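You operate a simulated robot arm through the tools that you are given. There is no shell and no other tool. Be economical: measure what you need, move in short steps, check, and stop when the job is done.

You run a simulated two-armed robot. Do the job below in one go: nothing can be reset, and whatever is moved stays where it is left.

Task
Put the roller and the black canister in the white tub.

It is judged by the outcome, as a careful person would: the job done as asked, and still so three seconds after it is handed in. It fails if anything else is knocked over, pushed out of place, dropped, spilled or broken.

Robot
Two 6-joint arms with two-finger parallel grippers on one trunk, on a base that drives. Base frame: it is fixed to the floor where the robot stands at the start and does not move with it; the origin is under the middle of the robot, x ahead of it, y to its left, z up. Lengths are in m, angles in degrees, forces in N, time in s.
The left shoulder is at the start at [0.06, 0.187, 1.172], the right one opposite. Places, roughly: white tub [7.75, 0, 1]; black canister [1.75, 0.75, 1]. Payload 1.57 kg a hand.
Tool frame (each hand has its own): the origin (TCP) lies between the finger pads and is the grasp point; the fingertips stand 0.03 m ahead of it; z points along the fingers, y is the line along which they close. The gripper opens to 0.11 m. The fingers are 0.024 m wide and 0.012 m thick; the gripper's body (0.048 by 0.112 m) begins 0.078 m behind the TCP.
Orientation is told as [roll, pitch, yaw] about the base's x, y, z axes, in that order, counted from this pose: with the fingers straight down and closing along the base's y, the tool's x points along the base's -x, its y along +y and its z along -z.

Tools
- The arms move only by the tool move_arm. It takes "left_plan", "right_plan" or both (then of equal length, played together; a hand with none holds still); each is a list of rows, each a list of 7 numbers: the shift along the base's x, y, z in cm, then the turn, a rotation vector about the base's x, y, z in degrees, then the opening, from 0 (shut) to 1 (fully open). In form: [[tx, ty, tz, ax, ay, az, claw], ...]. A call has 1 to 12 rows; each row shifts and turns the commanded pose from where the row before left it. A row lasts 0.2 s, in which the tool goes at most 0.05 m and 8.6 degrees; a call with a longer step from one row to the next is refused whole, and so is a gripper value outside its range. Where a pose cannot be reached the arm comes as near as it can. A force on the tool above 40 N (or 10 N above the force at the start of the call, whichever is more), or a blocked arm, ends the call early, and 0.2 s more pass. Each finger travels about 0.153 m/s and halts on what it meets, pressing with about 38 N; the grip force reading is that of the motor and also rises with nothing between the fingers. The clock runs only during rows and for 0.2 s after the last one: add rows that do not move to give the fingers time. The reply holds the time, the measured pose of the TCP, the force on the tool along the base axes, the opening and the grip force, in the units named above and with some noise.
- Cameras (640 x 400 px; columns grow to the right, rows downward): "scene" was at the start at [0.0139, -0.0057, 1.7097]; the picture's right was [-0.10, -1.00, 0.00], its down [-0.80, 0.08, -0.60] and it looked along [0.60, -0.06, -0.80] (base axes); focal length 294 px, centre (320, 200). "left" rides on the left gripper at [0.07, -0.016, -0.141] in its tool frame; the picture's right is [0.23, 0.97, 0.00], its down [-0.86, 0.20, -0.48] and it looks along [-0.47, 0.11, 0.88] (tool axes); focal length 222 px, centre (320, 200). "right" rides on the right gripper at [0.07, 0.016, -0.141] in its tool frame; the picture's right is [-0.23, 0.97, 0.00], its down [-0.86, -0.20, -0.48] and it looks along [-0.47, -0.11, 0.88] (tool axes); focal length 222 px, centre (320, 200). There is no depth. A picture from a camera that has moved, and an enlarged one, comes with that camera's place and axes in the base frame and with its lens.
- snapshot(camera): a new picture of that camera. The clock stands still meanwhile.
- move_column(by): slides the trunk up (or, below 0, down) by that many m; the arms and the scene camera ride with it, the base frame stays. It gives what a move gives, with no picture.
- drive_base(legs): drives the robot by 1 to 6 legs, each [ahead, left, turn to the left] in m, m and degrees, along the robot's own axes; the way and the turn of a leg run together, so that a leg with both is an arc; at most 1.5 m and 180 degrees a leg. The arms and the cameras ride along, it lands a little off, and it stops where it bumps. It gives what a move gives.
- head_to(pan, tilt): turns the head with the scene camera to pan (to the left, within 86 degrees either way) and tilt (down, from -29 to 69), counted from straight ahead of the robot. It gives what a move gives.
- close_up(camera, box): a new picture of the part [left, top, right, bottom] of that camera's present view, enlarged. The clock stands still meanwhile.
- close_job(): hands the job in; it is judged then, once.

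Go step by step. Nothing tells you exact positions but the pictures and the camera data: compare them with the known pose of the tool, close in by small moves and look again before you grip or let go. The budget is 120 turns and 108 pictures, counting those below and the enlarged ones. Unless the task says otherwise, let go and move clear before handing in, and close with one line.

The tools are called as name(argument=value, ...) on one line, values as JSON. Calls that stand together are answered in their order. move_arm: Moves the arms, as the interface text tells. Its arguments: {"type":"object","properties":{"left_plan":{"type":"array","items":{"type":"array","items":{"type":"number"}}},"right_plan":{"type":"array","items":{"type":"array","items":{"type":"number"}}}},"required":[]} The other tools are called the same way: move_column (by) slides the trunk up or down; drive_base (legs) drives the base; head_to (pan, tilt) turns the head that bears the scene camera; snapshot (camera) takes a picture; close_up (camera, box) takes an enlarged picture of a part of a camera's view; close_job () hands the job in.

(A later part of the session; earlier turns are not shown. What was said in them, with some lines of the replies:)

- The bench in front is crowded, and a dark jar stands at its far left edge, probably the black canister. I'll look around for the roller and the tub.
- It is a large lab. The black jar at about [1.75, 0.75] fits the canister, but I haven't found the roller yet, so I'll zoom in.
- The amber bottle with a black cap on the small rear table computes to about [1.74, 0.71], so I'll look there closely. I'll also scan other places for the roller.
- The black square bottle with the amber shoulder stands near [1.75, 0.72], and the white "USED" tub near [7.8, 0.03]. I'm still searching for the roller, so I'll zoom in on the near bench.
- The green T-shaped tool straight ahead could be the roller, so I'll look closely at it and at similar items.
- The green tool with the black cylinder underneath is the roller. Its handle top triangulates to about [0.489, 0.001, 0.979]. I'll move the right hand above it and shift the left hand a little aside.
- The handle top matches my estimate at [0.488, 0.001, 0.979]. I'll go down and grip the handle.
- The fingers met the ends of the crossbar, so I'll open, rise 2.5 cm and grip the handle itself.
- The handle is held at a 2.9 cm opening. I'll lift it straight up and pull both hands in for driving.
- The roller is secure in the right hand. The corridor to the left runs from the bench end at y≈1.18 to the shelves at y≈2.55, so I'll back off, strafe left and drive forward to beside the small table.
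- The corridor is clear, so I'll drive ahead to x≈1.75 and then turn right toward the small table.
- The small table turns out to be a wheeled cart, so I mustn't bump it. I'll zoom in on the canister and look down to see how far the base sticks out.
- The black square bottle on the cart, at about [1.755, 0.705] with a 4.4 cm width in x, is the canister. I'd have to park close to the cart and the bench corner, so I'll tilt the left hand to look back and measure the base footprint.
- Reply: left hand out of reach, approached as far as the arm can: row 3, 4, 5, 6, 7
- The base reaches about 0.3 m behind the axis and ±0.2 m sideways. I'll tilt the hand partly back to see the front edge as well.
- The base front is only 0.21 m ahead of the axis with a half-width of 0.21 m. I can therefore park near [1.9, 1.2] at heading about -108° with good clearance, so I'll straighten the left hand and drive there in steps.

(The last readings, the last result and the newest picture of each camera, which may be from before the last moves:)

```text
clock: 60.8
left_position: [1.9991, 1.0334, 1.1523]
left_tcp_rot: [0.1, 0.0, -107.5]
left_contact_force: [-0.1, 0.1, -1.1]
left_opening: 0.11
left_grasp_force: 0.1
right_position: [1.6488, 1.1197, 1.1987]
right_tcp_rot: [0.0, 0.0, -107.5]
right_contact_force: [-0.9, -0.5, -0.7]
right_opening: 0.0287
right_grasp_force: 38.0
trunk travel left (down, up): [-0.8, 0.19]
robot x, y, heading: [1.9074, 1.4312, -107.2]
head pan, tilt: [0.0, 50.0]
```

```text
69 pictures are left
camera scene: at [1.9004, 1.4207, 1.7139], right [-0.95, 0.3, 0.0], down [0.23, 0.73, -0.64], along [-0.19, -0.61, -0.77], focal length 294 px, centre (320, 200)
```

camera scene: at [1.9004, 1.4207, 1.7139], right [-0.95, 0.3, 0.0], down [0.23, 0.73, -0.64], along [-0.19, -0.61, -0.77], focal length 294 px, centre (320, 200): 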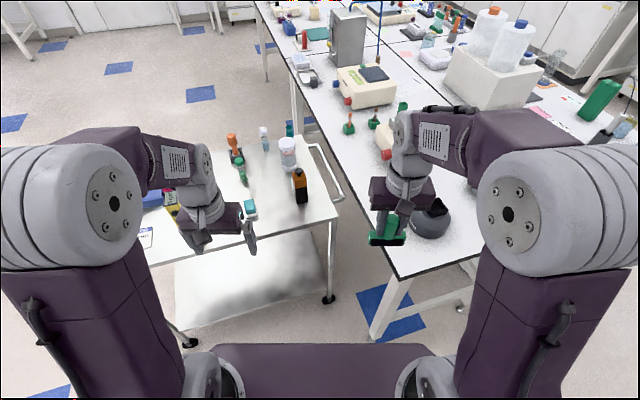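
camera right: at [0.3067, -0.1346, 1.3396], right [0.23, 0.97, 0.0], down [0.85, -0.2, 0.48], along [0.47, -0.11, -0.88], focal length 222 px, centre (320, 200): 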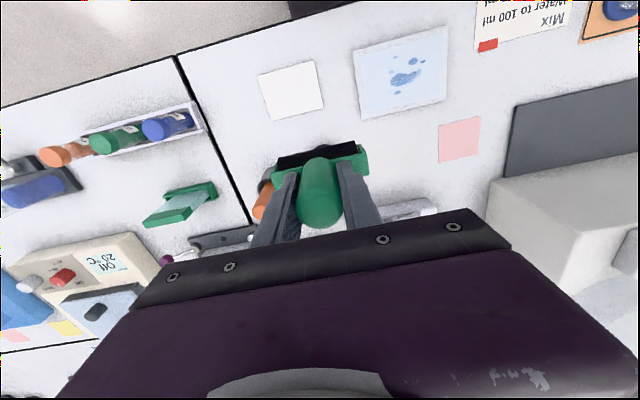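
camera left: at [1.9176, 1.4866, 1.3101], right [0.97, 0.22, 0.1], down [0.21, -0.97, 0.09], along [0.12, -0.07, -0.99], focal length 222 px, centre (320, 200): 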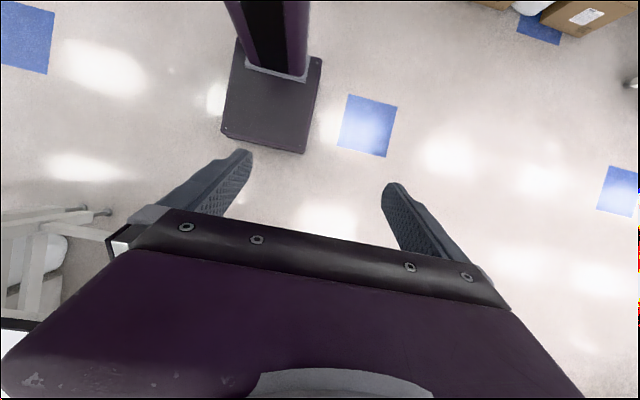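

I have about 0.22 m left to go toward -y. The clearances look fine, and I'll raise the right hand slightly first to pass well over the black jar.

move_arm(right_plan=[[0, 0, 3, 0, 0, 0, 0.1], [0, 0, 2, 0, 0, 0, 0.1]])

drive_base(legs=[[0.21, 0.065, 0]])

snapshot(camera="left")

snapshot(camera="scene")

```text
clock: 61.4
left_position: [1.9976, 1.0339, 1.1525]
left_tcp_rot: [0.0, 0.0, -107.5]
left_contact_force: [-0.3, -0.8, -0.2]
left_opening: 0.1101
left_grasp_force: 0.1
right_position: [1.6501, 1.1195, 1.2487]
right_tcp_rot: [-0.1, -0.1, -107.5]
right_contact_force: [-0.4, 0.2, -1.8]
right_opening: 0.0291
right_grasp_force: 38.0
trunk travel left (down, up): [-0.8, 0.19]
robot x, y, heading: [1.9059, 1.4372, -107.3]
head pan, tilt: [0.0, 50.0]
```

```text
clock: 63.1
left_position: [1.9984, 0.8174, 1.1529]
left_tcp_rot: [0.1, -0.1, -107.4]
left_contact_force: [-0.5, -0.4, 0.3]
left_opening: 0.11
left_grasp_force: 0.1
right_position: [1.6479, 0.9028, 1.2489]
right_tcp_rot: [0.0, 0.0, -107.4]
right_contact_force: [0.3, 1.4, -1.2]
right_opening: 0.0287
right_grasp_force: 38.0
trunk travel left (down, up): [-0.8, 0.19]
robot x, y, heading: [1.9022, 1.2142, -107.4]
head pan, tilt: [0.0, 50.0]
```

```text
68 pictures are left
camera left: at [2.004, 0.8878, 1.2947], right [1.0, -0.07, 0.0], down [-0.07, -0.87, 0.48], along [-0.04, -0.48, -0.88], focal length 222 px, centre (320, 200)
```

left: 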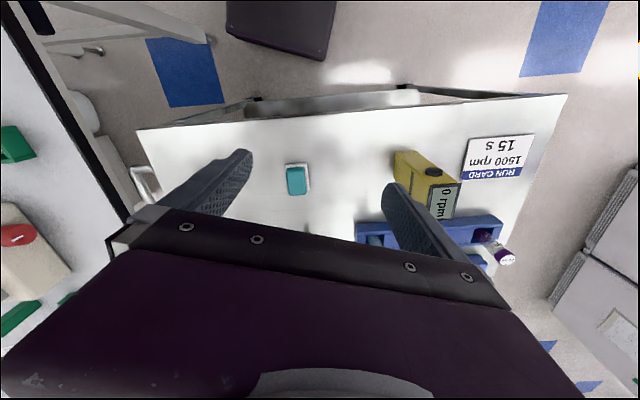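

```text
67 pictures are left
camera scene: at [1.8992, 1.2052, 1.714], right [-0.95, 0.3, 0.0], down [0.23, 0.73, -0.64], along [-0.19, -0.61, -0.76], focal length 294 px, centre (320, 200)
```

scene: 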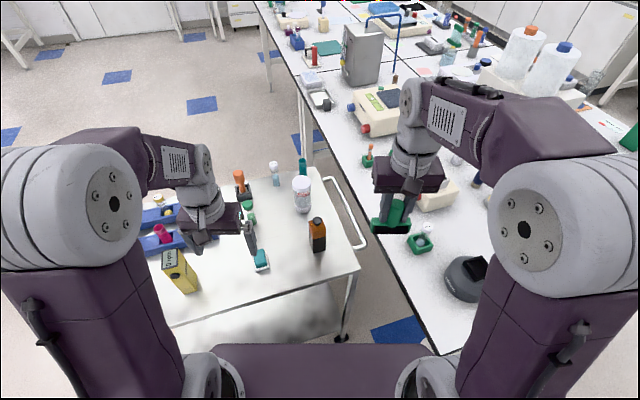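

I'm parked safely. I'll zoom in on the canister to get its position and orientation.

close_up(camera="scene", box=[270, 170, 366, 265])

```text
4.21 times, centred on (318, 218) of scene
camera zoom: at [1.8992, 1.2052, 1.714], right [-0.95, 0.3, 0.0], down [0.23, 0.73, -0.64], along [-0.19, -0.61, -0.76], focal length 1237 px, centre (328, 126)
```

zoom: 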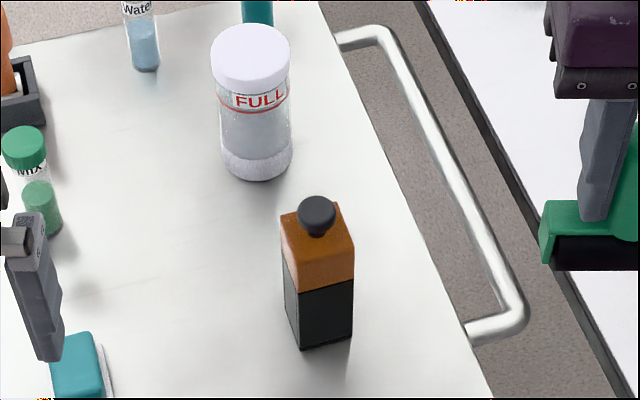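

The canister is square with the base axes, about 4 × 4.3 cm, centred at [1.754, 0.711], with its cap top at z≈1.018. I'll move the left hand above it, turning it to yaw -90°.

move_arm(left_plan=[[-4, -1.5, 0, 0, 0, 5.8, 1], [-4, -1.5, 0, 0, 0, 5.8, 1], [-4, -2, 0, 0, 0, 5.8, 1], [-4, -2, 0, 0, 0, 0, 1], [-4, -2, 0, 0, 0, 0, 1], [-4.4, -1.6, 0, 0, 0, 0, 1], [0, 0, 0, 0, 0, 0, 1]], right_plan=[[-2, 0, 0, 0, 0, 0, 0.1], [-2, 0, 0, 0, 0, 0, 0.1], [-1, 0, 0, 0, 0, 0, 0.1], [0, 0, 0, 0, 0, 0, 0.1], [0, 0, 0, 0, 0, 0, 0.1], [0, 0, 0, 0, 0, 0, 0.1], [0, 0, 0, 0, 0, 0, 0.1]])

snapshot(camera="left")

snapshot(camera="scene")

```text
clock: 64.7
left_position: [1.7527, 0.7094, 1.1527]
left_tcp_rot: [0.0, 0.0, -90.0]
left_contact_force: [0.0, 0.0, -0.2]
left_opening: 0.11
left_grasp_force: 0.0
right_position: [1.5983, 0.9012, 1.2491]
right_tcp_rot: [0.0, 0.0, -107.3]
right_contact_force: [0.6, -0.1, -1.3]
right_opening: 0.0289
right_grasp_force: 38.3
trunk travel left (down, up): [-0.8, 0.19]
robot x, y, heading: [1.8999, 1.2187, -107.4]
head pan, tilt: [0.0, 50.0]
```

```text
65 pictures are left
camera left: at [1.7379, 0.7781, 1.2939], right [0.97, 0.23, 0.0], down [0.2, -0.86, 0.48], along [0.11, -0.46, -0.88], focal length 222 px, centre (320, 200)
```

left: 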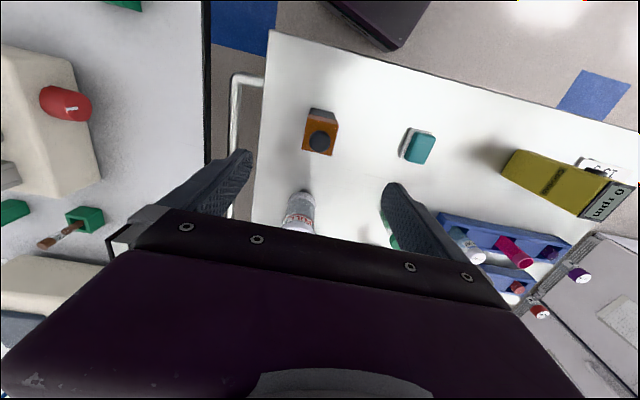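

```text
64 pictures are left
camera scene: at [1.8999, 1.2023, 1.714], right [-0.95, 0.3, 0.0], down [0.23, 0.73, -0.64], along [-0.19, -0.61, -0.77], focal length 294 px, centre (320, 200)
```

scene: 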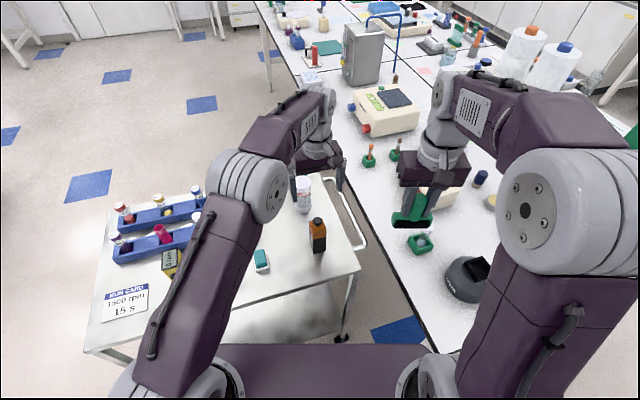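

The cap centre confirms [1.753, 0.714]. I'll lower the hand to z≈0.957 and grip.

move_arm(left_plan=[[0.1, 0.3, -4, 0, 0, 0, 1], [0, 0, -4, 0, 0, 0, 1], [0, 0, -4, 0, 0, 0, 1], [0, 0, -4, 0, 0, 0, 1], [0, 0, -3.5, 0, 0, 0, 1], [0, 0, 0, 0, 0, 0, 1], [0, 0, 0, 0, 0, 0, 0.25], [0, 0, 0, 0, 0, 0, 0.2], [0, 0, 0, 0, 0, 0, 0.2]])

snapshot(camera="left")

```text
clock: 66.7
left_position: [1.7549, 0.7147, 0.9573]
left_tcp_rot: [0.1, 0.0, -90.0]
left_contact_force: [-1.3, 1.5, -0.1]
left_opening: 0.0438
left_grasp_force: 37.8
right_position: [1.5983, 0.9017, 1.2498]
right_tcp_rot: [0.0, 0.1, -107.4]
right_contact_force: [0.2, -0.3, -1.5]
right_opening: 0.0289
right_grasp_force: 37.9
trunk travel left (down, up): [-0.8, 0.19]
robot x, y, heading: [1.9038, 1.2177, -107.2]
head pan, tilt: [0.0, 50.0]
```

```text
63 pictures are left
camera left: at [1.7388, 0.7833, 1.0987], right [0.97, 0.23, 0.0], down [0.2, -0.86, 0.48], along [0.11, -0.47, -0.88], focal length 222 px, centre (320, 200)
```

left: 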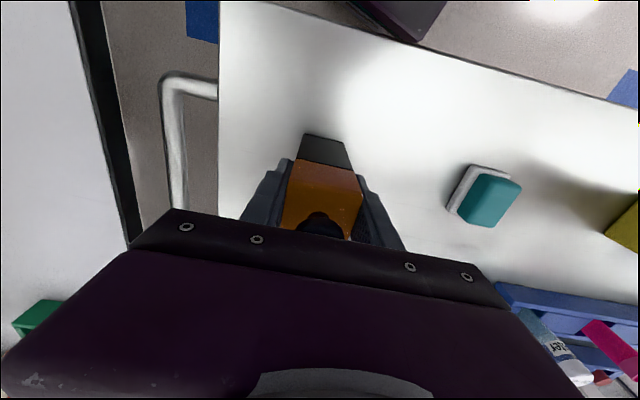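

Gripped at 4.4 cm. I'll lift straight up and bring it back toward the robot, clear of the cart.

move_arm(left_plan=[[0, 0, 3, 0, 0, 0, 0.2], [0, 0, 4, 0, 0, 0, 0.2], [0, 0, 4, 0, 0, 0, 0.2], [0, 0, 4, 0, 0, 0, 0.2], [0, 0, 4, 0, 0, 0, 0.2], [0, 0, 4, 0, 0, 0, 0.2], [3, 3, 0, 0, 0, 0, 0.2], [4, 3, 0, 0, 0, 0, 0.2], [4, 3, 0, 0, 0, 0, 0.2], [4, 2, 0, 0, 0, 0, 0.2]])

snapshot(camera="scene")

```text
clock: 68.9
left_position: [1.9061, 0.8202, 1.1884]
left_tcp_rot: [0.0, 0.1, -90.0]
left_contact_force: [0.2, -0.1, -3.5]
left_opening: 0.0437
left_grasp_force: 37.5
right_position: [1.5984, 0.901, 1.2501]
right_tcp_rot: [-0.2, -0.1, -107.3]
right_contact_force: [0.1, -0.3, -1.1]
right_opening: 0.0289
right_grasp_force: 38.1
trunk travel left (down, up): [-0.8, 0.19]
robot x, y, heading: [1.9043, 1.2168, -107.3]
head pan, tilt: [0.0, 50.0]
```

```text
62 pictures are left
camera scene: at [1.9014, 1.2029, 1.714], right [-0.95, 0.3, 0.0], down [0.23, 0.73, -0.64], along [-0.19, -0.61, -0.77], focal length 294 px, centre (320, 200)
```

scene: 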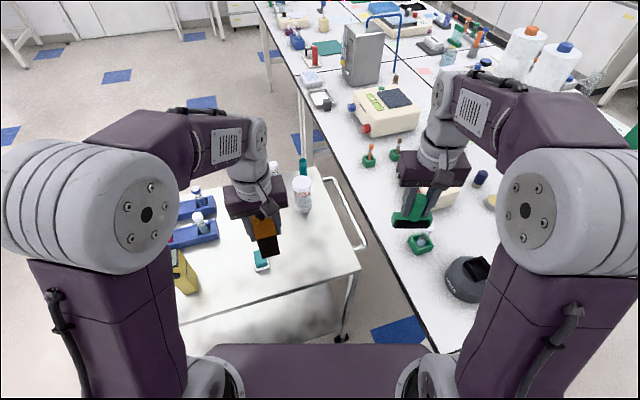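

Both items are held. I'll back away from the cart, turn to face +x along the corridor and look ahead.

drive_base(legs=[[-0.55, 0, 0], [0, 0, 107]])

head_to(pan=0, tilt=20)

snapshot(camera="scene")

```text
clock: 76.5
left_position: [2.4472, 1.8477, 1.1882]
left_tcp_rot: [0.0, -0.1, 16.2]
left_contact_force: [0.8, 0.0, -2.9]
left_opening: 0.0437
left_grasp_force: 38.1
right_position: [2.4559, 1.5312, 1.248]
right_tcp_rot: [0.1, 0.0, -1.2]
right_contact_force: [0.0, -0.1, -1.8]
right_opening: 0.0288
right_grasp_force: 38.2
trunk travel left (down, up): [-0.8, 0.19]
robot x, y, heading: [2.0711, 1.7375, -1.2]
head pan, tilt: [0.0, 50.0]
```

```text
clock: 77.5
left_position: [2.4478, 1.8497, 1.19]
left_tcp_rot: [0.0, 0.0, 16.2]
left_contact_force: [0.2, 0.5, -3.0]
left_opening: 0.0437
left_grasp_force: 38.3
right_position: [2.4566, 1.531, 1.2482]
right_tcp_rot: [0.1, 0.1, -1.2]
right_contact_force: [-0.6, 0.7, -1.9]
right_opening: 0.0291
right_grasp_force: 37.9
trunk travel left (down, up): [-0.8, 0.19]
robot x, y, heading: [2.0696, 1.7357, -1.3]
head pan, tilt: [0.0, 20.0]
```

```text
61 pictures are left
camera scene: at [2.1008, 1.7381, 1.7595], right [-0.02, -1.0, 0.0], down [-0.34, 0.01, -0.94], along [0.94, -0.02, -0.34], focal length 294 px, centre (320, 200)
```

scene: 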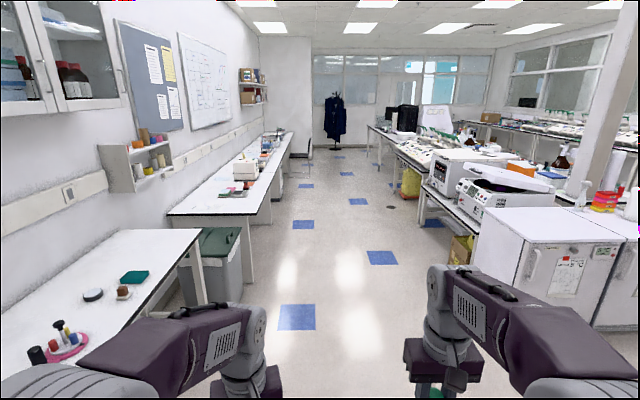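

The corridor ahead is clear between the left bench (y≈2.2) and the fridges and island (y≈0.3). I'll drive forward with y≈1.35.

drive_base(legs=[[0, 0, 1.3], [1.4, -0.35, 0], [1.4, 0, 0], [1.2, 0, 0]])

head_to(pan=-35, tilt=28)

snapshot(camera="scene")

```text
clock: 97.3
left_position: [6.4648, 1.5551, 1.1885]
left_tcp_rot: [0.0, 0.1, 18.1]
left_contact_force: [0.1, 0.7, -2.4]
left_opening: 0.0434
left_grasp_force: 37.9
right_position: [6.4826, 1.2377, 1.2488]
right_tcp_rot: [0.0, 0.1, 0.8]
right_contact_force: [-0.4, -0.2, -1.9]
right_opening: 0.029
right_grasp_force: 38.3
trunk travel left (down, up): [-0.8, 0.19]
robot x, y, heading: [6.0841, 1.43, 0.6]
head pan, tilt: [0.0, 20.0]
```

```text
clock: 98.3
left_position: [6.4637, 1.5561, 1.1891]
left_tcp_rot: [0.1, 0.1, 18.2]
left_contact_force: [0.2, -0.3, -2.8]
left_opening: 0.0438
left_grasp_force: 38.0
right_position: [6.4823, 1.2384, 1.2483]
right_tcp_rot: [0.0, 0.0, 0.9]
right_contact_force: [2.0, 0.4, -1.2]
right_opening: 0.029
right_grasp_force: 38.1
trunk travel left (down, up): [-0.8, 0.19]
robot x, y, heading: [6.084, 1.4293, 0.8]
head pan, tilt: [-35.0, 28.0]
```

```text
60 pictures are left
camera scene: at [6.1033, 1.3792, 1.7467], right [-0.56, -0.83, 0.0], down [-0.39, 0.26, -0.88], along [0.73, -0.5, -0.47], focal length 294 px, centre (320, 200)
```

scene: 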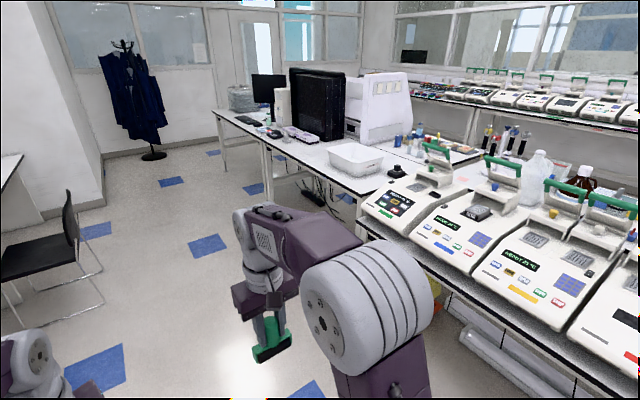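

The white "USED" tub is visible near [7.8, -0.08], on a bench whose edge is at y≈0.17. I'll drive level with it and turn to face it.

drive_base(legs=[[0.9, -0.05, 0], [0.81, -0.05, 0], [0, 0, -90.8]])

head_to(pan=0, tilt=40)

snapshot(camera="scene")

```text
clock: 110.9
left_position: [7.9094, 0.9692, 1.1897]
left_tcp_rot: [0.0, -0.1, -73.4]
left_contact_force: [0.2, 0.6, -3.2]
left_opening: 0.0435
left_grasp_force: 37.4
right_position: [7.5931, 0.9601, 1.2485]
right_tcp_rot: [0.0, 0.0, -90.7]
right_contact_force: [0.7, 0.2, -1.3]
right_opening: 0.0286
right_grasp_force: 38.4
trunk travel left (down, up): [-0.8, 0.19]
robot x, y, heading: [7.7991, 1.3508, -90.6]
head pan, tilt: [-35.0, 28.0]
```

```text
clock: 111.9
left_position: [7.9105, 0.971, 1.1884]
left_tcp_rot: [0.0, 0.0, -73.3]
left_contact_force: [-0.2, 0.3, -3.5]
left_opening: 0.0437
left_grasp_force: 37.7
right_position: [7.592, 0.9601, 1.2487]
right_tcp_rot: [0.0, 0.0, -90.7]
right_contact_force: [0.1, 0.4, -0.8]
right_opening: 0.0289
right_grasp_force: 37.3
trunk travel left (down, up): [-0.8, 0.19]
robot x, y, heading: [7.7948, 1.3531, -91.2]
head pan, tilt: [0.0, 40.0]
```

```text
59 pictures are left
camera scene: at [7.7954, 1.3262, 1.7282], right [-1.0, 0.02, 0.0], down [0.01, 0.64, -0.77], along [-0.01, -0.77, -0.64], focal length 294 px, centre (320, 200)
```

scene: 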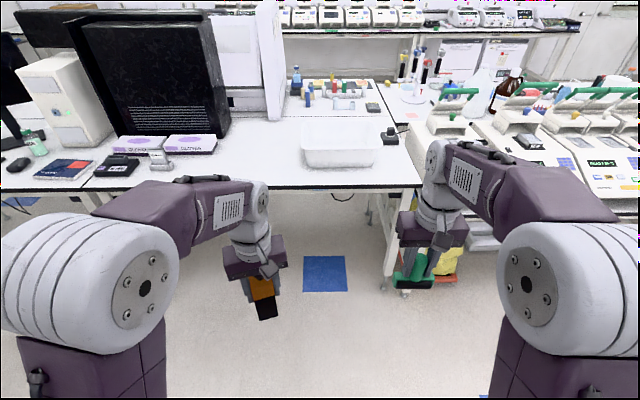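

The tub rim spans about x 7.5–7.88 and y 0 to -0.3. I'll drive in most of the way toward it.

drive_base(legs=[[0, -0.1, 0.9], [0.8, 0, 0]])

head_to(pan=0, tilt=48)

snapshot(camera="scene")

```text
clock: 116.9
left_position: [7.8062, 0.1734, 1.1905]
left_tcp_rot: [-0.1, 0.0, -73.2]
left_contact_force: [-0.5, -0.4, -3.2]
left_opening: 0.0439
left_grasp_force: 37.9
right_position: [7.4891, 0.1637, 1.2486]
right_tcp_rot: [0.0, 0.0, -90.5]
right_contact_force: [0.5, -0.2, 0.0]
right_opening: 0.0288
right_grasp_force: 38.4
trunk travel left (down, up): [-0.8, 0.19]
robot x, y, heading: [7.69, 0.554, -90.5]
head pan, tilt: [0.0, 40.0]
```

```text
clock: 117.6
left_position: [7.8061, 0.1723, 1.1881]
left_tcp_rot: [-0.1, 0.0, -73.3]
left_contact_force: [0.3, 0.2, -2.8]
left_opening: 0.0439
left_grasp_force: 38.0
right_position: [7.4894, 0.1615, 1.2486]
right_tcp_rot: [0.0, 0.0, -90.6]
right_contact_force: [-0.1, 0.5, -1.7]
right_opening: 0.0289
right_grasp_force: 38.2
trunk travel left (down, up): [-0.8, 0.19]
robot x, y, heading: [7.6909, 0.5556, -90.4]
head pan, tilt: [0.0, 48.0]
```

```text
58 pictures are left
camera scene: at [7.6907, 0.535, 1.7167], right [-1.0, 0.01, 0.0], down [0.01, 0.74, -0.67], along [-0.01, -0.67, -0.74], focal length 294 px, centre (320, 200)
```

scene: 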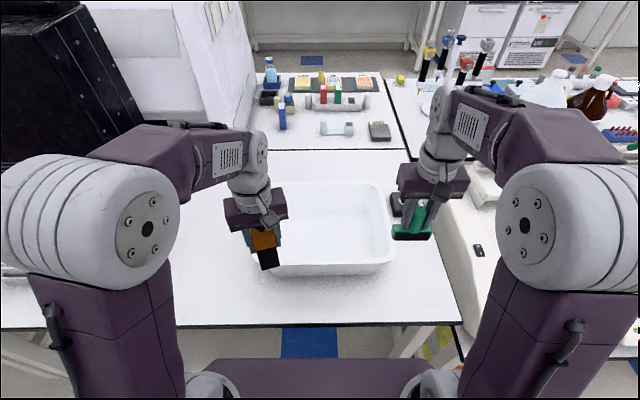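

The tub's rim is roughly x 7.46–7.87, y -0.24–0.09. I'll edge in another 0.13 m, raise the hands slightly, then carry both over the tub.

drive_base(legs=[[0.13, 0, 0]])

snapshot(camera="left")

snapshot(camera="right")

snapshot(camera="scene")

```text
clock: 118.9
left_position: [7.8035, 0.0469, 1.1899]
left_tcp_rot: [0.0, 0.0, -73.4]
left_contact_force: [-0.4, 1.1, -3.2]
left_opening: 0.0436
left_grasp_force: 38.0
right_position: [7.4869, 0.0361, 1.2489]
right_tcp_rot: [0.0, -0.2, -90.7]
right_contact_force: [-0.4, 1.2, -1.1]
right_opening: 0.0287
right_grasp_force: 38.0
trunk travel left (down, up): [-0.8, 0.19]
robot x, y, heading: [7.6862, 0.4271, -90.7]
head pan, tilt: [0.0, 48.0]
```

```text
57 pictures are left
camera left: at [7.7692, 0.1079, 1.3314], right [0.87, 0.5, 0.0], down [0.44, -0.76, 0.48], along [0.24, -0.42, -0.88], focal length 222 px, centre (320, 200)
```

left: 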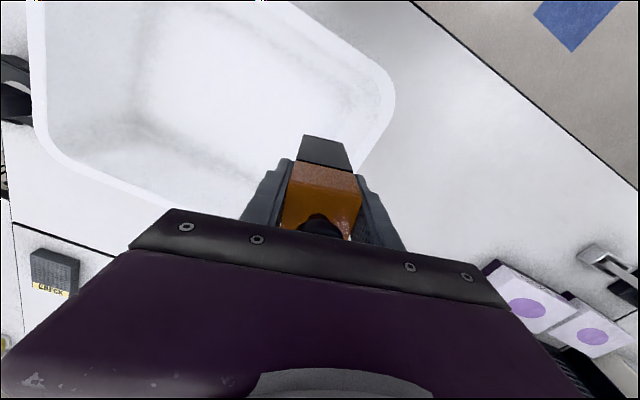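

```text
56 pictures are left
camera right: at [7.5037, 0.1066, 1.3909], right [0.97, -0.24, 0.0], down [-0.21, -0.85, 0.48], along [-0.12, -0.47, -0.88], focal length 222 px, centre (320, 200)
```

right: 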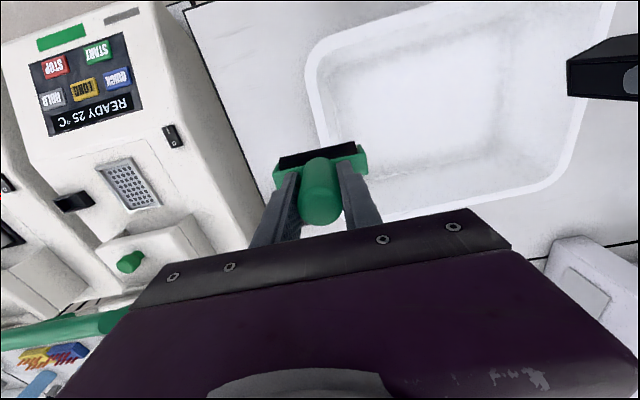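

```text
55 pictures are left
camera scene: at [7.6891, 0.4097, 1.7167], right [-1.0, 0.01, 0.0], down [0.01, 0.74, -0.67], along [-0.01, -0.67, -0.74], focal length 294 px, centre (320, 200)
```

scene: 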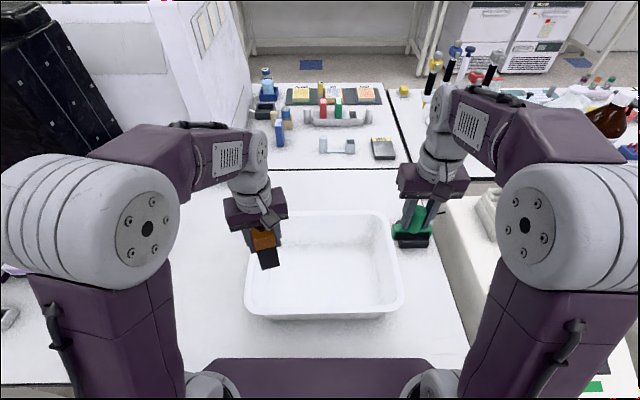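

The rim estimates from different cameras disagree unless the rim is higher than I assumed. I'll zoom in to measure the tub properly before lowering anything.

close_up(camera="scene", box=[220, 190, 430, 330])

close_up(camera="right", box=[260, 0, 640, 238])

```text
2.86 times, centred on (325, 260) of scene
camera zoom: at [7.6891, 0.4097, 1.7167], right [-1.0, 0.01, 0.0], down [0.01, 0.74, -0.67], along [-0.01, -0.67, -0.74], focal length 840 px, centre (306, 29)
```

zoom: 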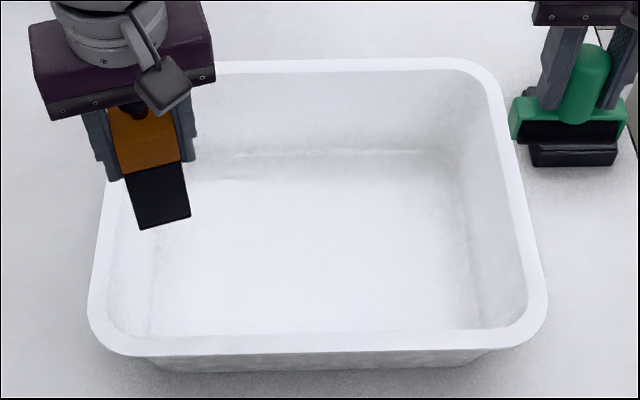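

```text
1.68 times, centred on (450, 119) of right
camera zoom: at [7.5037, 0.1066, 1.3909], right [0.97, -0.24, 0.0], down [-0.21, -0.85, 0.48], along [-0.12, -0.47, -0.88], focal length 373 px, centre (102, 336)
```

zoom: 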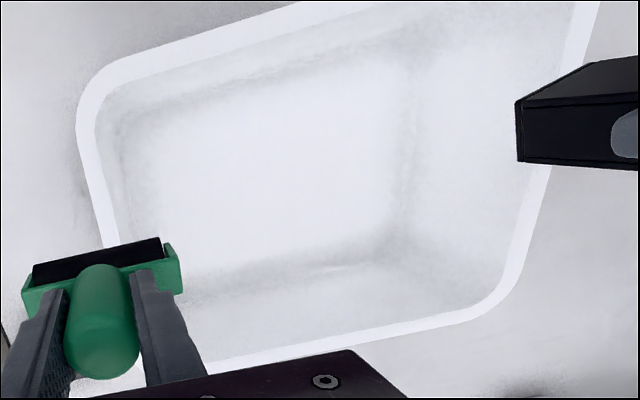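

The rim is at about z≈1.0 and the tub floor spans about x 7.50–7.81, y -0.16–0.07. I'll bring the roller over [7.58, -0.04] and lift the left hand a bit out of the way.

move_arm(right_plan=[[2, -1.6, 0, 0, 0, 0, 0.1], [2, -2, 0, 0, 0, 0, 0.1], [2, -2, 0, 0, 0, 0, 0.1], [2, -2, 0, 0, 0, 0, 0.1], [1.3, 0, 0, 0, 0, 0, 0.1], [0, 0, 0, 0, 0, 0, 0.1]], left_plan=[[1, 0, 2, 0, 0, 0, 0.2], [1, 0, 2, 0, 0, 0, 0.2], [1, 0, 0, 0, 0, 0, 0.2], [1, 0, 0, 0, 0, 0, 0.2], [0, 0, 0, 0, 0, 0, 0.2], [0, 0, 0, 0, 0, 0, 0.2]])

snapshot(camera="right")

snapshot(camera="scene")

```text
clock: 120.3
left_position: [7.8445, 0.0457, 1.2293]
left_tcp_rot: [0.0, -0.1, -73.5]
left_contact_force: [-0.1, -1.3, -2.6]
left_opening: 0.0436
left_grasp_force: 38.7
right_position: [7.5802, -0.0414, 1.2492]
right_tcp_rot: [0.1, 0.1, -90.8]
right_contact_force: [-1.1, -0.4, -1.7]
right_opening: 0.0289
right_grasp_force: 37.7
trunk travel left (down, up): [-0.8, 0.19]
robot x, y, heading: [7.6899, 0.4238, -90.9]
head pan, tilt: [0.0, 48.0]
```

```text
52 pictures are left
camera right: at [7.5964, 0.0284, 1.3907], right [0.97, -0.24, 0.0], down [-0.21, -0.85, 0.48], along [-0.11, -0.46, -0.88], focal length 222 px, centre (320, 200)
```

right: 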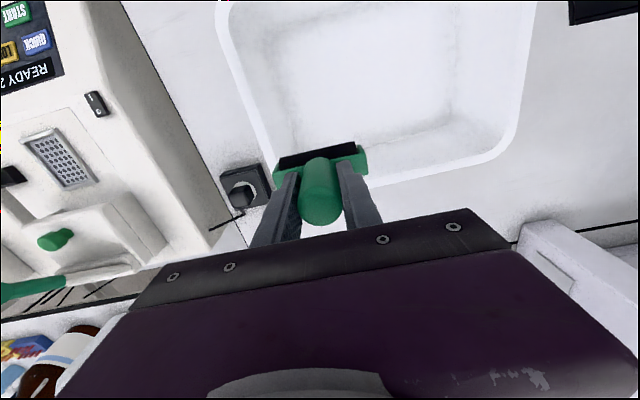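

```text
51 pictures are left
camera scene: at [7.6885, 0.4066, 1.7167], right [-1.0, 0.01, 0.0], down [0.01, 0.74, -0.67], along [-0.01, -0.67, -0.74], focal length 294 px, centre (320, 200)
```

scene: 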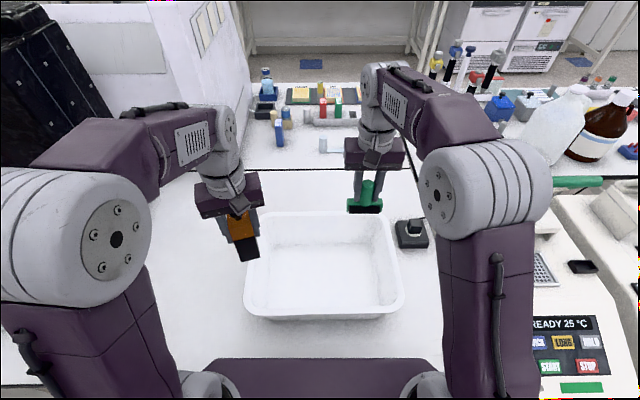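

The straight-down drop point projects to the middle of the tub floor in the scene view. I'll lower the roller into the tub.

move_arm(right_plan=[[0, 0, -4, 0, 0, 0, 0.1], [0, 0, -4, 0, 0, 0, 0.1], [0, 0, -4, 0, 0, 0, 0.1], [0, 0, -3, 0, 0, 0, 0.1], [0, 0, -3, 0, 0, 0, 0.1], [0, 0, -3, 0, 0, 0, 0.1], [0, 0, -2.5, 0, 0, 0, 0.1]])

snapshot(camera="right")

snapshot(camera="scene")

```text
clock: 121.9
left_position: [7.8447, 0.0443, 1.2283]
left_tcp_rot: [0.1, 0.0, -73.5]
left_contact_force: [0.5, -0.3, -2.2]
left_opening: 0.0438
left_grasp_force: 38.4
right_position: [7.5794, -0.0412, 1.0145]
right_tcp_rot: [0.1, 0.0, -90.8]
right_contact_force: [0.1, 0.2, -1.4]
right_opening: 0.0285
right_grasp_force: 38.2
trunk travel left (down, up): [-0.8, 0.19]
robot x, y, heading: [7.6894, 0.4222, -90.6]
head pan, tilt: [0.0, 48.0]
```

```text
50 pictures are left
camera right: at [7.5964, 0.0282, 1.1554], right [0.97, -0.24, 0.0], down [-0.21, -0.85, 0.48], along [-0.12, -0.46, -0.88], focal length 222 px, centre (320, 200)
```

right: 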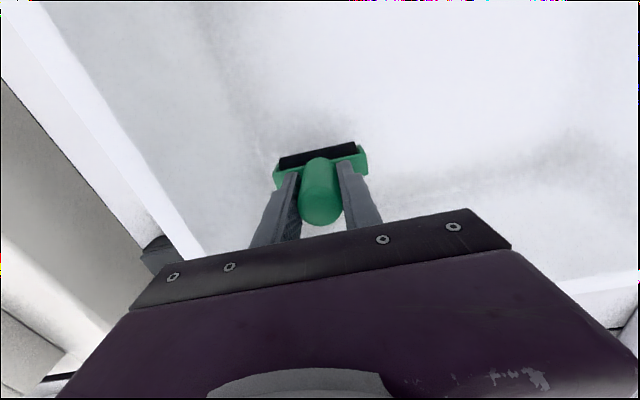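

```text
49 pictures are left
camera scene: at [7.6892, 0.4061, 1.7167], right [-1.0, 0.01, 0.0], down [0.01, 0.74, -0.67], along [-0.01, -0.67, -0.74], focal length 294 px, centre (320, 200)
```

scene: 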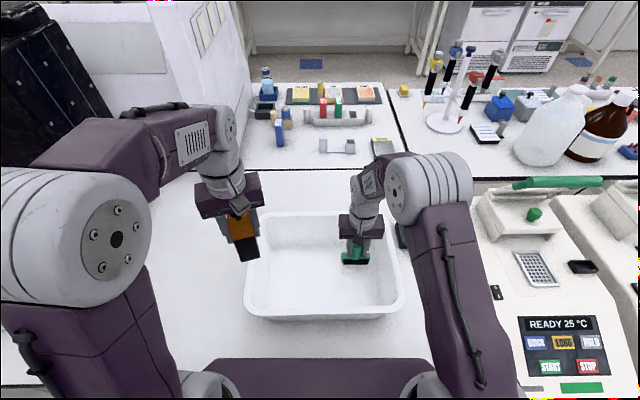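

The roller is inside the tub, so I'll lower it the last few cm gently until it touches.

move_arm(right_plan=[[0, 0, -1.5, 0, 0, 0, 0.1], [0, 0, -1.2, 0, 0, 0, 0.1], [0, 0, -0.7, 0, 0, 0, 0.1], [0, 0, 0, 0, 0, 0, 0.1]])

close_up(camera="scene", box=[235, 200, 415, 325])

```text
clock: 122.4
left_position: [7.846, 0.0485, 1.2298]
left_tcp_rot: [0.0, -0.2, -73.4]
left_contact_force: [-0.4, -0.1, -3.7]
left_opening: 0.0436
left_grasp_force: 38.0
right_position: [7.5795, -0.0397, 0.9978]
right_tcp_rot: [0.0, -0.1, -90.7]
right_contact_force: [-0.3, 9.1, 16.9]
right_opening: 0.0291
right_grasp_force: 37.7
trunk travel left (down, up): [-0.8, 0.19]
robot x, y, heading: [7.6918, 0.4263, -91.0]
head pan, tilt: [0.0, 48.0]
stopped in row 2 (right hand): the force on the tool passed its limit (the readings are from after the stop); the commanded pose is now the measured one
```

```text
3.20 times, centred on (325, 262) of scene
camera zoom: at [7.6893, 0.4107, 1.7169], right [-1.0, 0.01, 0.0], down [0.01, 0.74, -0.67], along [-0.01, -0.67, -0.74], focal length 940 px, centre (304, 0)
```

zoom: 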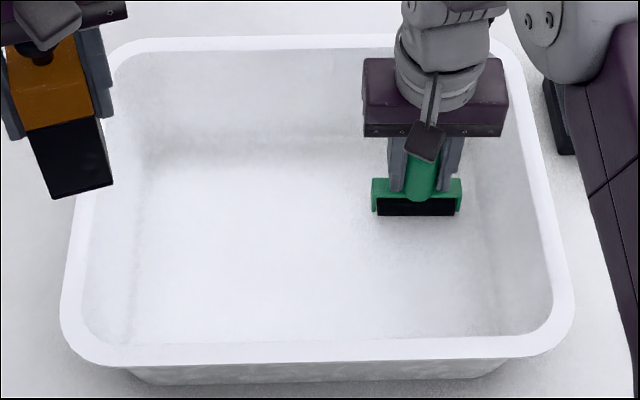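

The roller touches the tub floor at TCP z≈0.998. I'll ease up a touch, then open and rise.

move_arm(right_plan=[[0, 0, 0.2, 0, 0, 0, 0.1], [0, 0, 0, 0, 0, 0, 0.3], [0, 0, 0, 0, 0, 0, 0.5], [0, 0, 0, 0, 0, 0, 0.6]])

close_up(camera="scene", box=[235, 200, 415, 325])

snapshot(camera="right")

```text
clock: 123.4
left_position: [7.8447, 0.0441, 1.2289]
left_tcp_rot: [0.0, 0.1, -73.4]
left_contact_force: [0.5, 0.3, -3.5]
left_opening: 0.0435
left_grasp_force: 38.0
right_position: [7.5803, -0.0423, 0.9996]
right_tcp_rot: [0.0, 0.0, -90.8]
right_contact_force: [0.1, 0.4, 0.1]
right_opening: 0.0661
right_grasp_force: 0.1
trunk travel left (down, up): [-0.8, 0.19]
robot x, y, heading: [7.6894, 0.4226, -90.8]
head pan, tilt: [0.0, 48.0]
```

```text
3.20 times, centred on (325, 262) of scene
camera zoom: at [7.6891, 0.4061, 1.7167], right [-1.0, 0.01, 0.0], down [0.01, 0.74, -0.67], along [-0.01, -0.67, -0.74], focal length 940 px, centre (304, 0)
```

zoom: 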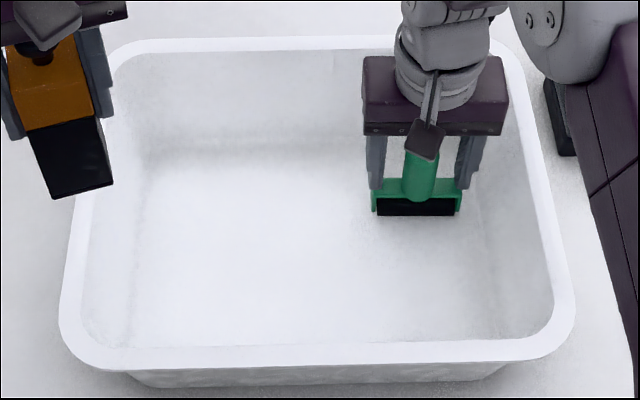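

```text
46 pictures are left
camera right: at [7.5965, 0.0276, 1.1404], right [0.97, -0.24, 0.0], down [-0.21, -0.85, 0.48], along [-0.12, -0.47, -0.88], focal length 222 px, centre (320, 200)
```

right: 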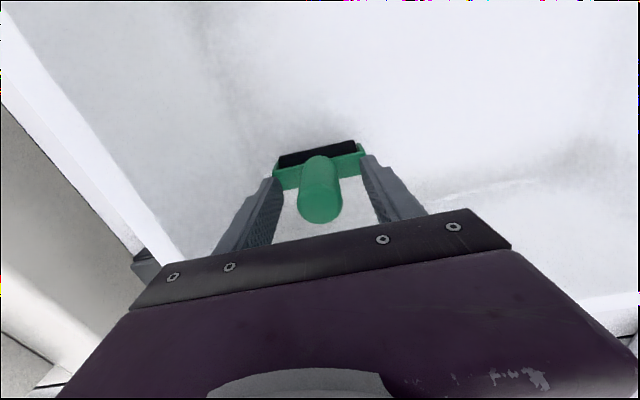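

The roller stands free in the tub. I'll raise the right hand straight up and move it aside, then bring the canister over [7.73, -0.03].

move_arm(right_plan=[[0, 0, 4, 0, 0, 0, 0.6], [0, 0, 4, 0, 0, 0, 0.6], [0, 0, 4, 0, 0, 0, 0.6], [0, 0, 4, 0, 0, 0, 0.6], [0, 0, 4, 0, 0, 0, 0.6], [-3, 2.5, 2, 0, 0, 0, 0.6], [-4, 3, 0, 0, 0, 0, 0.6], [-4, 3, 0, 0, 0, 0, 0.6]])

move_arm(left_plan=[[-3, -2, 0, 0, 0, -5.8, 0.2], [-3, -2, 0, 0, 0, -5.8, 0.2], [-3, -2, 0, 0, 0, -5.8, 0.2], [-2.4, -1.5, 0, 0, 0, 0, 0.2], [0, 0, 0, 0, 0, 0, 0.2]])

snapshot(camera="left")

snapshot(camera="scene")

```text
clock: 125.2
left_position: [7.8434, 0.0467, 1.2288]
left_tcp_rot: [0.0, -0.1, -73.4]
left_contact_force: [-0.5, 1.1, -3.3]
left_opening: 0.0434
left_grasp_force: 37.7
right_position: [7.4688, 0.0404, 1.2213]
right_tcp_rot: [0.0, -0.1, -90.7]
right_contact_force: [-0.3, 0.7, -0.1]
right_opening: 0.0661
right_grasp_force: 0.0
trunk travel left (down, up): [-0.8, 0.19]
robot x, y, heading: [7.6914, 0.4257, -90.8]
head pan, tilt: [0.0, 48.0]
```

```text
clock: 126.4
left_position: [7.7312, -0.028, 1.2301]
left_tcp_rot: [0.0, 0.1, -90.8]
left_contact_force: [0.5, 0.4, -2.4]
left_opening: 0.0437
left_grasp_force: 38.5
right_position: [7.4695, 0.0407, 1.222]
right_tcp_rot: [0.0, -0.1, -90.9]
right_contact_force: [-0.4, 0.4, 0.7]
right_opening: 0.0661
right_grasp_force: 0.0
trunk travel left (down, up): [-0.8, 0.19]
robot x, y, heading: [7.688, 0.4253, -90.9]
head pan, tilt: [0.0, 48.0]
```

```text
45 pictures are left
camera left: at [7.7155, 0.0412, 1.3714], right [0.98, 0.21, 0.0], down [0.19, -0.86, 0.48], along [0.1, -0.47, -0.88], focal length 222 px, centre (320, 200)
```

left: 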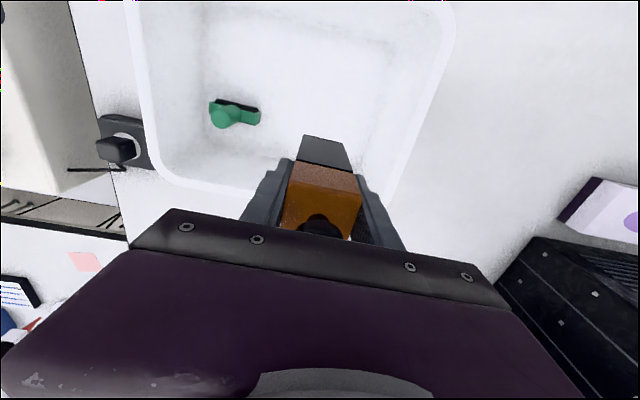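

```text
44 pictures are left
camera scene: at [7.6893, 0.4074, 1.7167], right [-1.0, 0.01, 0.0], down [0.01, 0.74, -0.67], along [-0.01, -0.67, -0.74], focal length 294 px, centre (320, 200)
```

scene: 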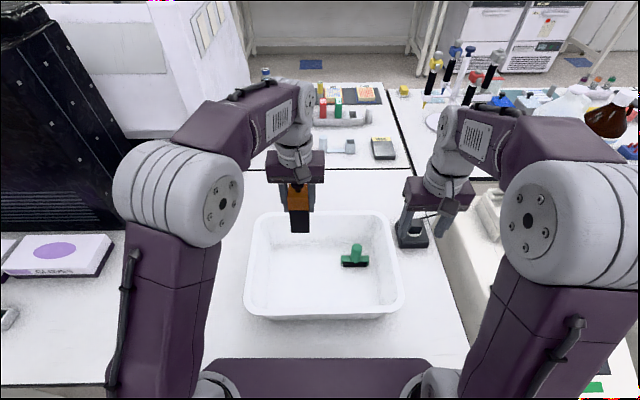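

The roller is standing well. The canister hand is above free tub floor, so I'll lower it.

move_arm(left_plan=[[0, 0, -4, 0, 0, 0, 0.2], [0, 0, -4, 0, 0, 0, 0.2], [0, 0, -4, 0, 0, 0, 0.2], [0, 0, -4, 0, 0, 0, 0.2], [0, 0, -3, 0, 0, 0, 0.2], [0, 0, -2, 0, 0, 0, 0.2]])

move_arm(left_plan=[[0, 0, -1, 0, 0, 0, 0.2], [0, 0, -1, 0, 0, 0, 0.2], [0, 0, -0.8, 0, 0, 0, 0.2], [0, 0, -0.6, 0, 0, 0, 0.2]])

close_up(camera="scene", box=[235, 200, 415, 325])

```text
clock: 127.8
left_position: [7.7304, -0.0308, 1.0219]
left_tcp_rot: [-0.1, -0.6, -90.8]
left_contact_force: [2.0, -4.9, 19.3]
left_opening: 0.0436
left_grasp_force: 38.2
right_position: [7.4701, 0.0435, 1.2235]
right_tcp_rot: [0.0, -0.3, -90.8]
right_contact_force: [-0.1, 0.6, -0.8]
right_opening: 0.0659
right_grasp_force: 0.0
trunk travel left (down, up): [-0.8, 0.19]
robot x, y, heading: [7.6847, 0.4281, -90.9]
head pan, tilt: [0.0, 48.0]
```

```text
clock: 128.2
left_position: [7.7298, -0.0298, 1.0147]
left_tcp_rot: [-0.1, -0.6, -90.8]
left_contact_force: [1.8, 6.0, 19.2]
left_opening: 0.0438
left_grasp_force: 38.1
right_position: [7.4698, 0.0427, 1.2221]
right_tcp_rot: [0.0, -0.2, -90.7]
right_contact_force: [-0.1, 1.3, 0.6]
right_opening: 0.0659
right_grasp_force: 0.1
trunk travel left (down, up): [-0.8, 0.19]
robot x, y, heading: [7.6886, 0.4213, -90.6]
head pan, tilt: [0.0, 48.0]
stopped in row 2 (left hand): the force on the tool passed its limit (the readings are from after the stop); the commanded pose is now the measured one
```

```text
3.20 times, centred on (325, 262) of scene
camera zoom: at [7.6894, 0.4114, 1.7167], right [-1.0, 0.01, 0.0], down [0.01, 0.74, -0.67], along [-0.01, -0.67, -0.74], focal length 940 px, centre (304, 0)
```

zoom: 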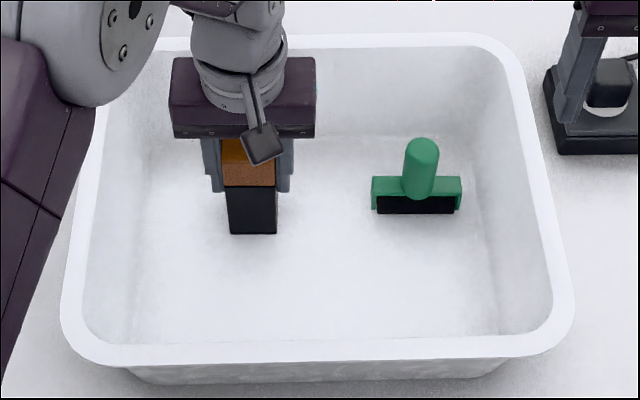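

The canister rests on the tub floor, with contact at TCP z≈1.015. I'll ease up slightly and release it.

move_arm(left_plan=[[0, 0, 0.4, 0, 0, 0, 0.25], [0, 0, 0, 0, 0, 0, 0.5], [0, 0, 0, 0, 0, 0, 0.7], [0, 0, 0, 0, 0, 0, 0.75]])

close_up(camera="scene", box=[235, 200, 415, 325])

snapshot(camera="left")

```text
clock: 129.2
left_position: [7.7297, -0.0333, 1.0172]
left_tcp_rot: [-0.1, -0.3, -90.9]
left_contact_force: [-1.0, -0.2, 0.6]
left_opening: 0.0826
left_grasp_force: 0.1
right_position: [7.4688, 0.0399, 1.2209]
right_tcp_rot: [-0.1, -0.1, -90.9]
right_contact_force: [-0.4, -0.4, 0.5]
right_opening: 0.0659
right_grasp_force: 0.0
trunk travel left (down, up): [-0.8, 0.19]
robot x, y, heading: [7.6865, 0.4284, -90.6]
head pan, tilt: [0.0, 48.0]
```

```text
3.20 times, centred on (325, 262) of scene
camera zoom: at [7.689, 0.4063, 1.7167], right [-1.0, 0.01, 0.0], down [0.01, 0.74, -0.67], along [-0.01, -0.67, -0.74], focal length 940 px, centre (304, 0)
```

zoom: 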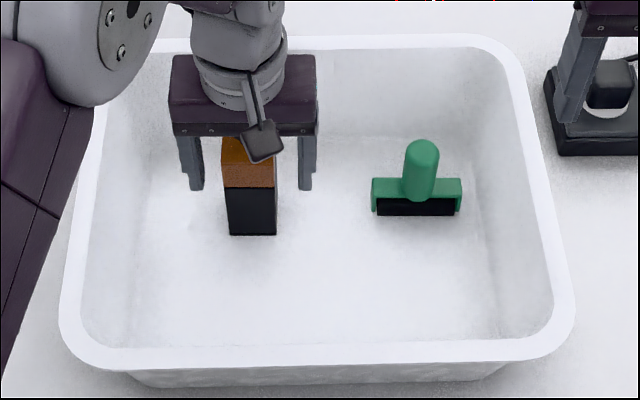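

```text
41 pictures are left
camera left: at [7.715, 0.0371, 1.1581], right [0.98, 0.21, 0.0], down [0.19, -0.86, 0.48], along [0.1, -0.47, -0.88], focal length 222 px, centre (320, 200)
```

left: 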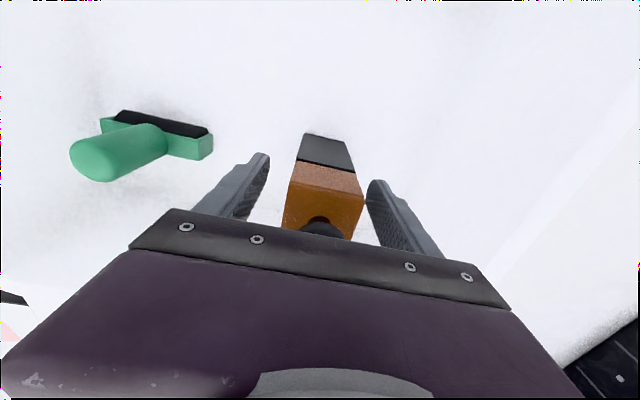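

The canister stands upright and free. I'll raise the left hand straight up and aside.

move_arm(left_plan=[[0, 0, 3, 0, 0, 0, 0.75], [0, 0, 4, 0, 0, 0, 0.75], [0, 0, 4, 0, 0, 0, 0.75], [0, 0, 4, 0, 0, 0, 0.75], [0, 0, 4, 0, 0, 0, 0.75], [3, 2.5, 0, 0, 0, 0, 0.75], [4, 3, 0, 0, 0, 0, 0.75], [4, 3, 0, 0, 0, 0, 0.75]])

drive_base(legs=[[-0.3, 0, 0]])

snapshot(camera="scene")

```text
clock: 131.0
left_position: [7.84, 0.0526, 1.2058]
left_tcp_rot: [0.0, -0.4, -90.8]
left_contact_force: [0.8, -0.1, -0.2]
left_opening: 0.0827
left_grasp_force: 0.0
right_position: [7.4695, 0.0411, 1.2218]
right_tcp_rot: [-0.1, -0.3, -90.8]
right_contact_force: [-0.1, -0.2, -0.3]
right_opening: 0.0661
right_grasp_force: 0.0
trunk travel left (down, up): [-0.8, 0.19]
robot x, y, heading: [7.6889, 0.4235, -91.1]
head pan, tilt: [0.0, 48.0]
```

```text
clock: 133.1
left_position: [7.84, 0.3451, 1.204]
left_tcp_rot: [-0.2, -0.2, -91.3]
left_contact_force: [0.1, -0.2, -0.2]
left_opening: 0.0824
left_grasp_force: 0.1
right_position: [7.4705, 0.3371, 1.221]
right_tcp_rot: [-0.1, 0.0, -91.4]
right_contact_force: [-0.3, -0.1, -0.2]
right_opening: 0.0661
right_grasp_force: 0.1
trunk travel left (down, up): [-0.8, 0.19]
robot x, y, heading: [7.6987, 0.722, -91.5]
head pan, tilt: [0.0, 48.0]
```

```text
40 pictures are left
camera scene: at [7.6946, 0.7007, 1.7166], right [-1.0, 0.03, 0.0], down [0.02, 0.74, -0.67], along [-0.02, -0.67, -0.74], focal length 294 px, centre (320, 200)
```

scene: 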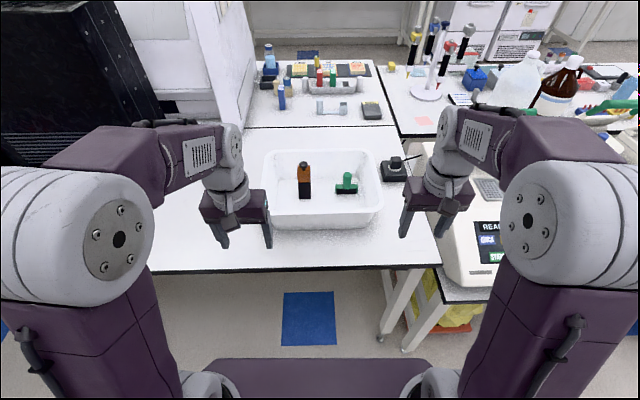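

Both items stand upright in the tub, the hands are clear of it, and nothing else looks disturbed. I'm handing the job in.

close_job()

```text
The job is handed in.
```

The roller (the green-handled one) and the black canister (the black square bottle with the amber top) are both standing upright in the white tub, and nothing else was knocked or moved that I could see.
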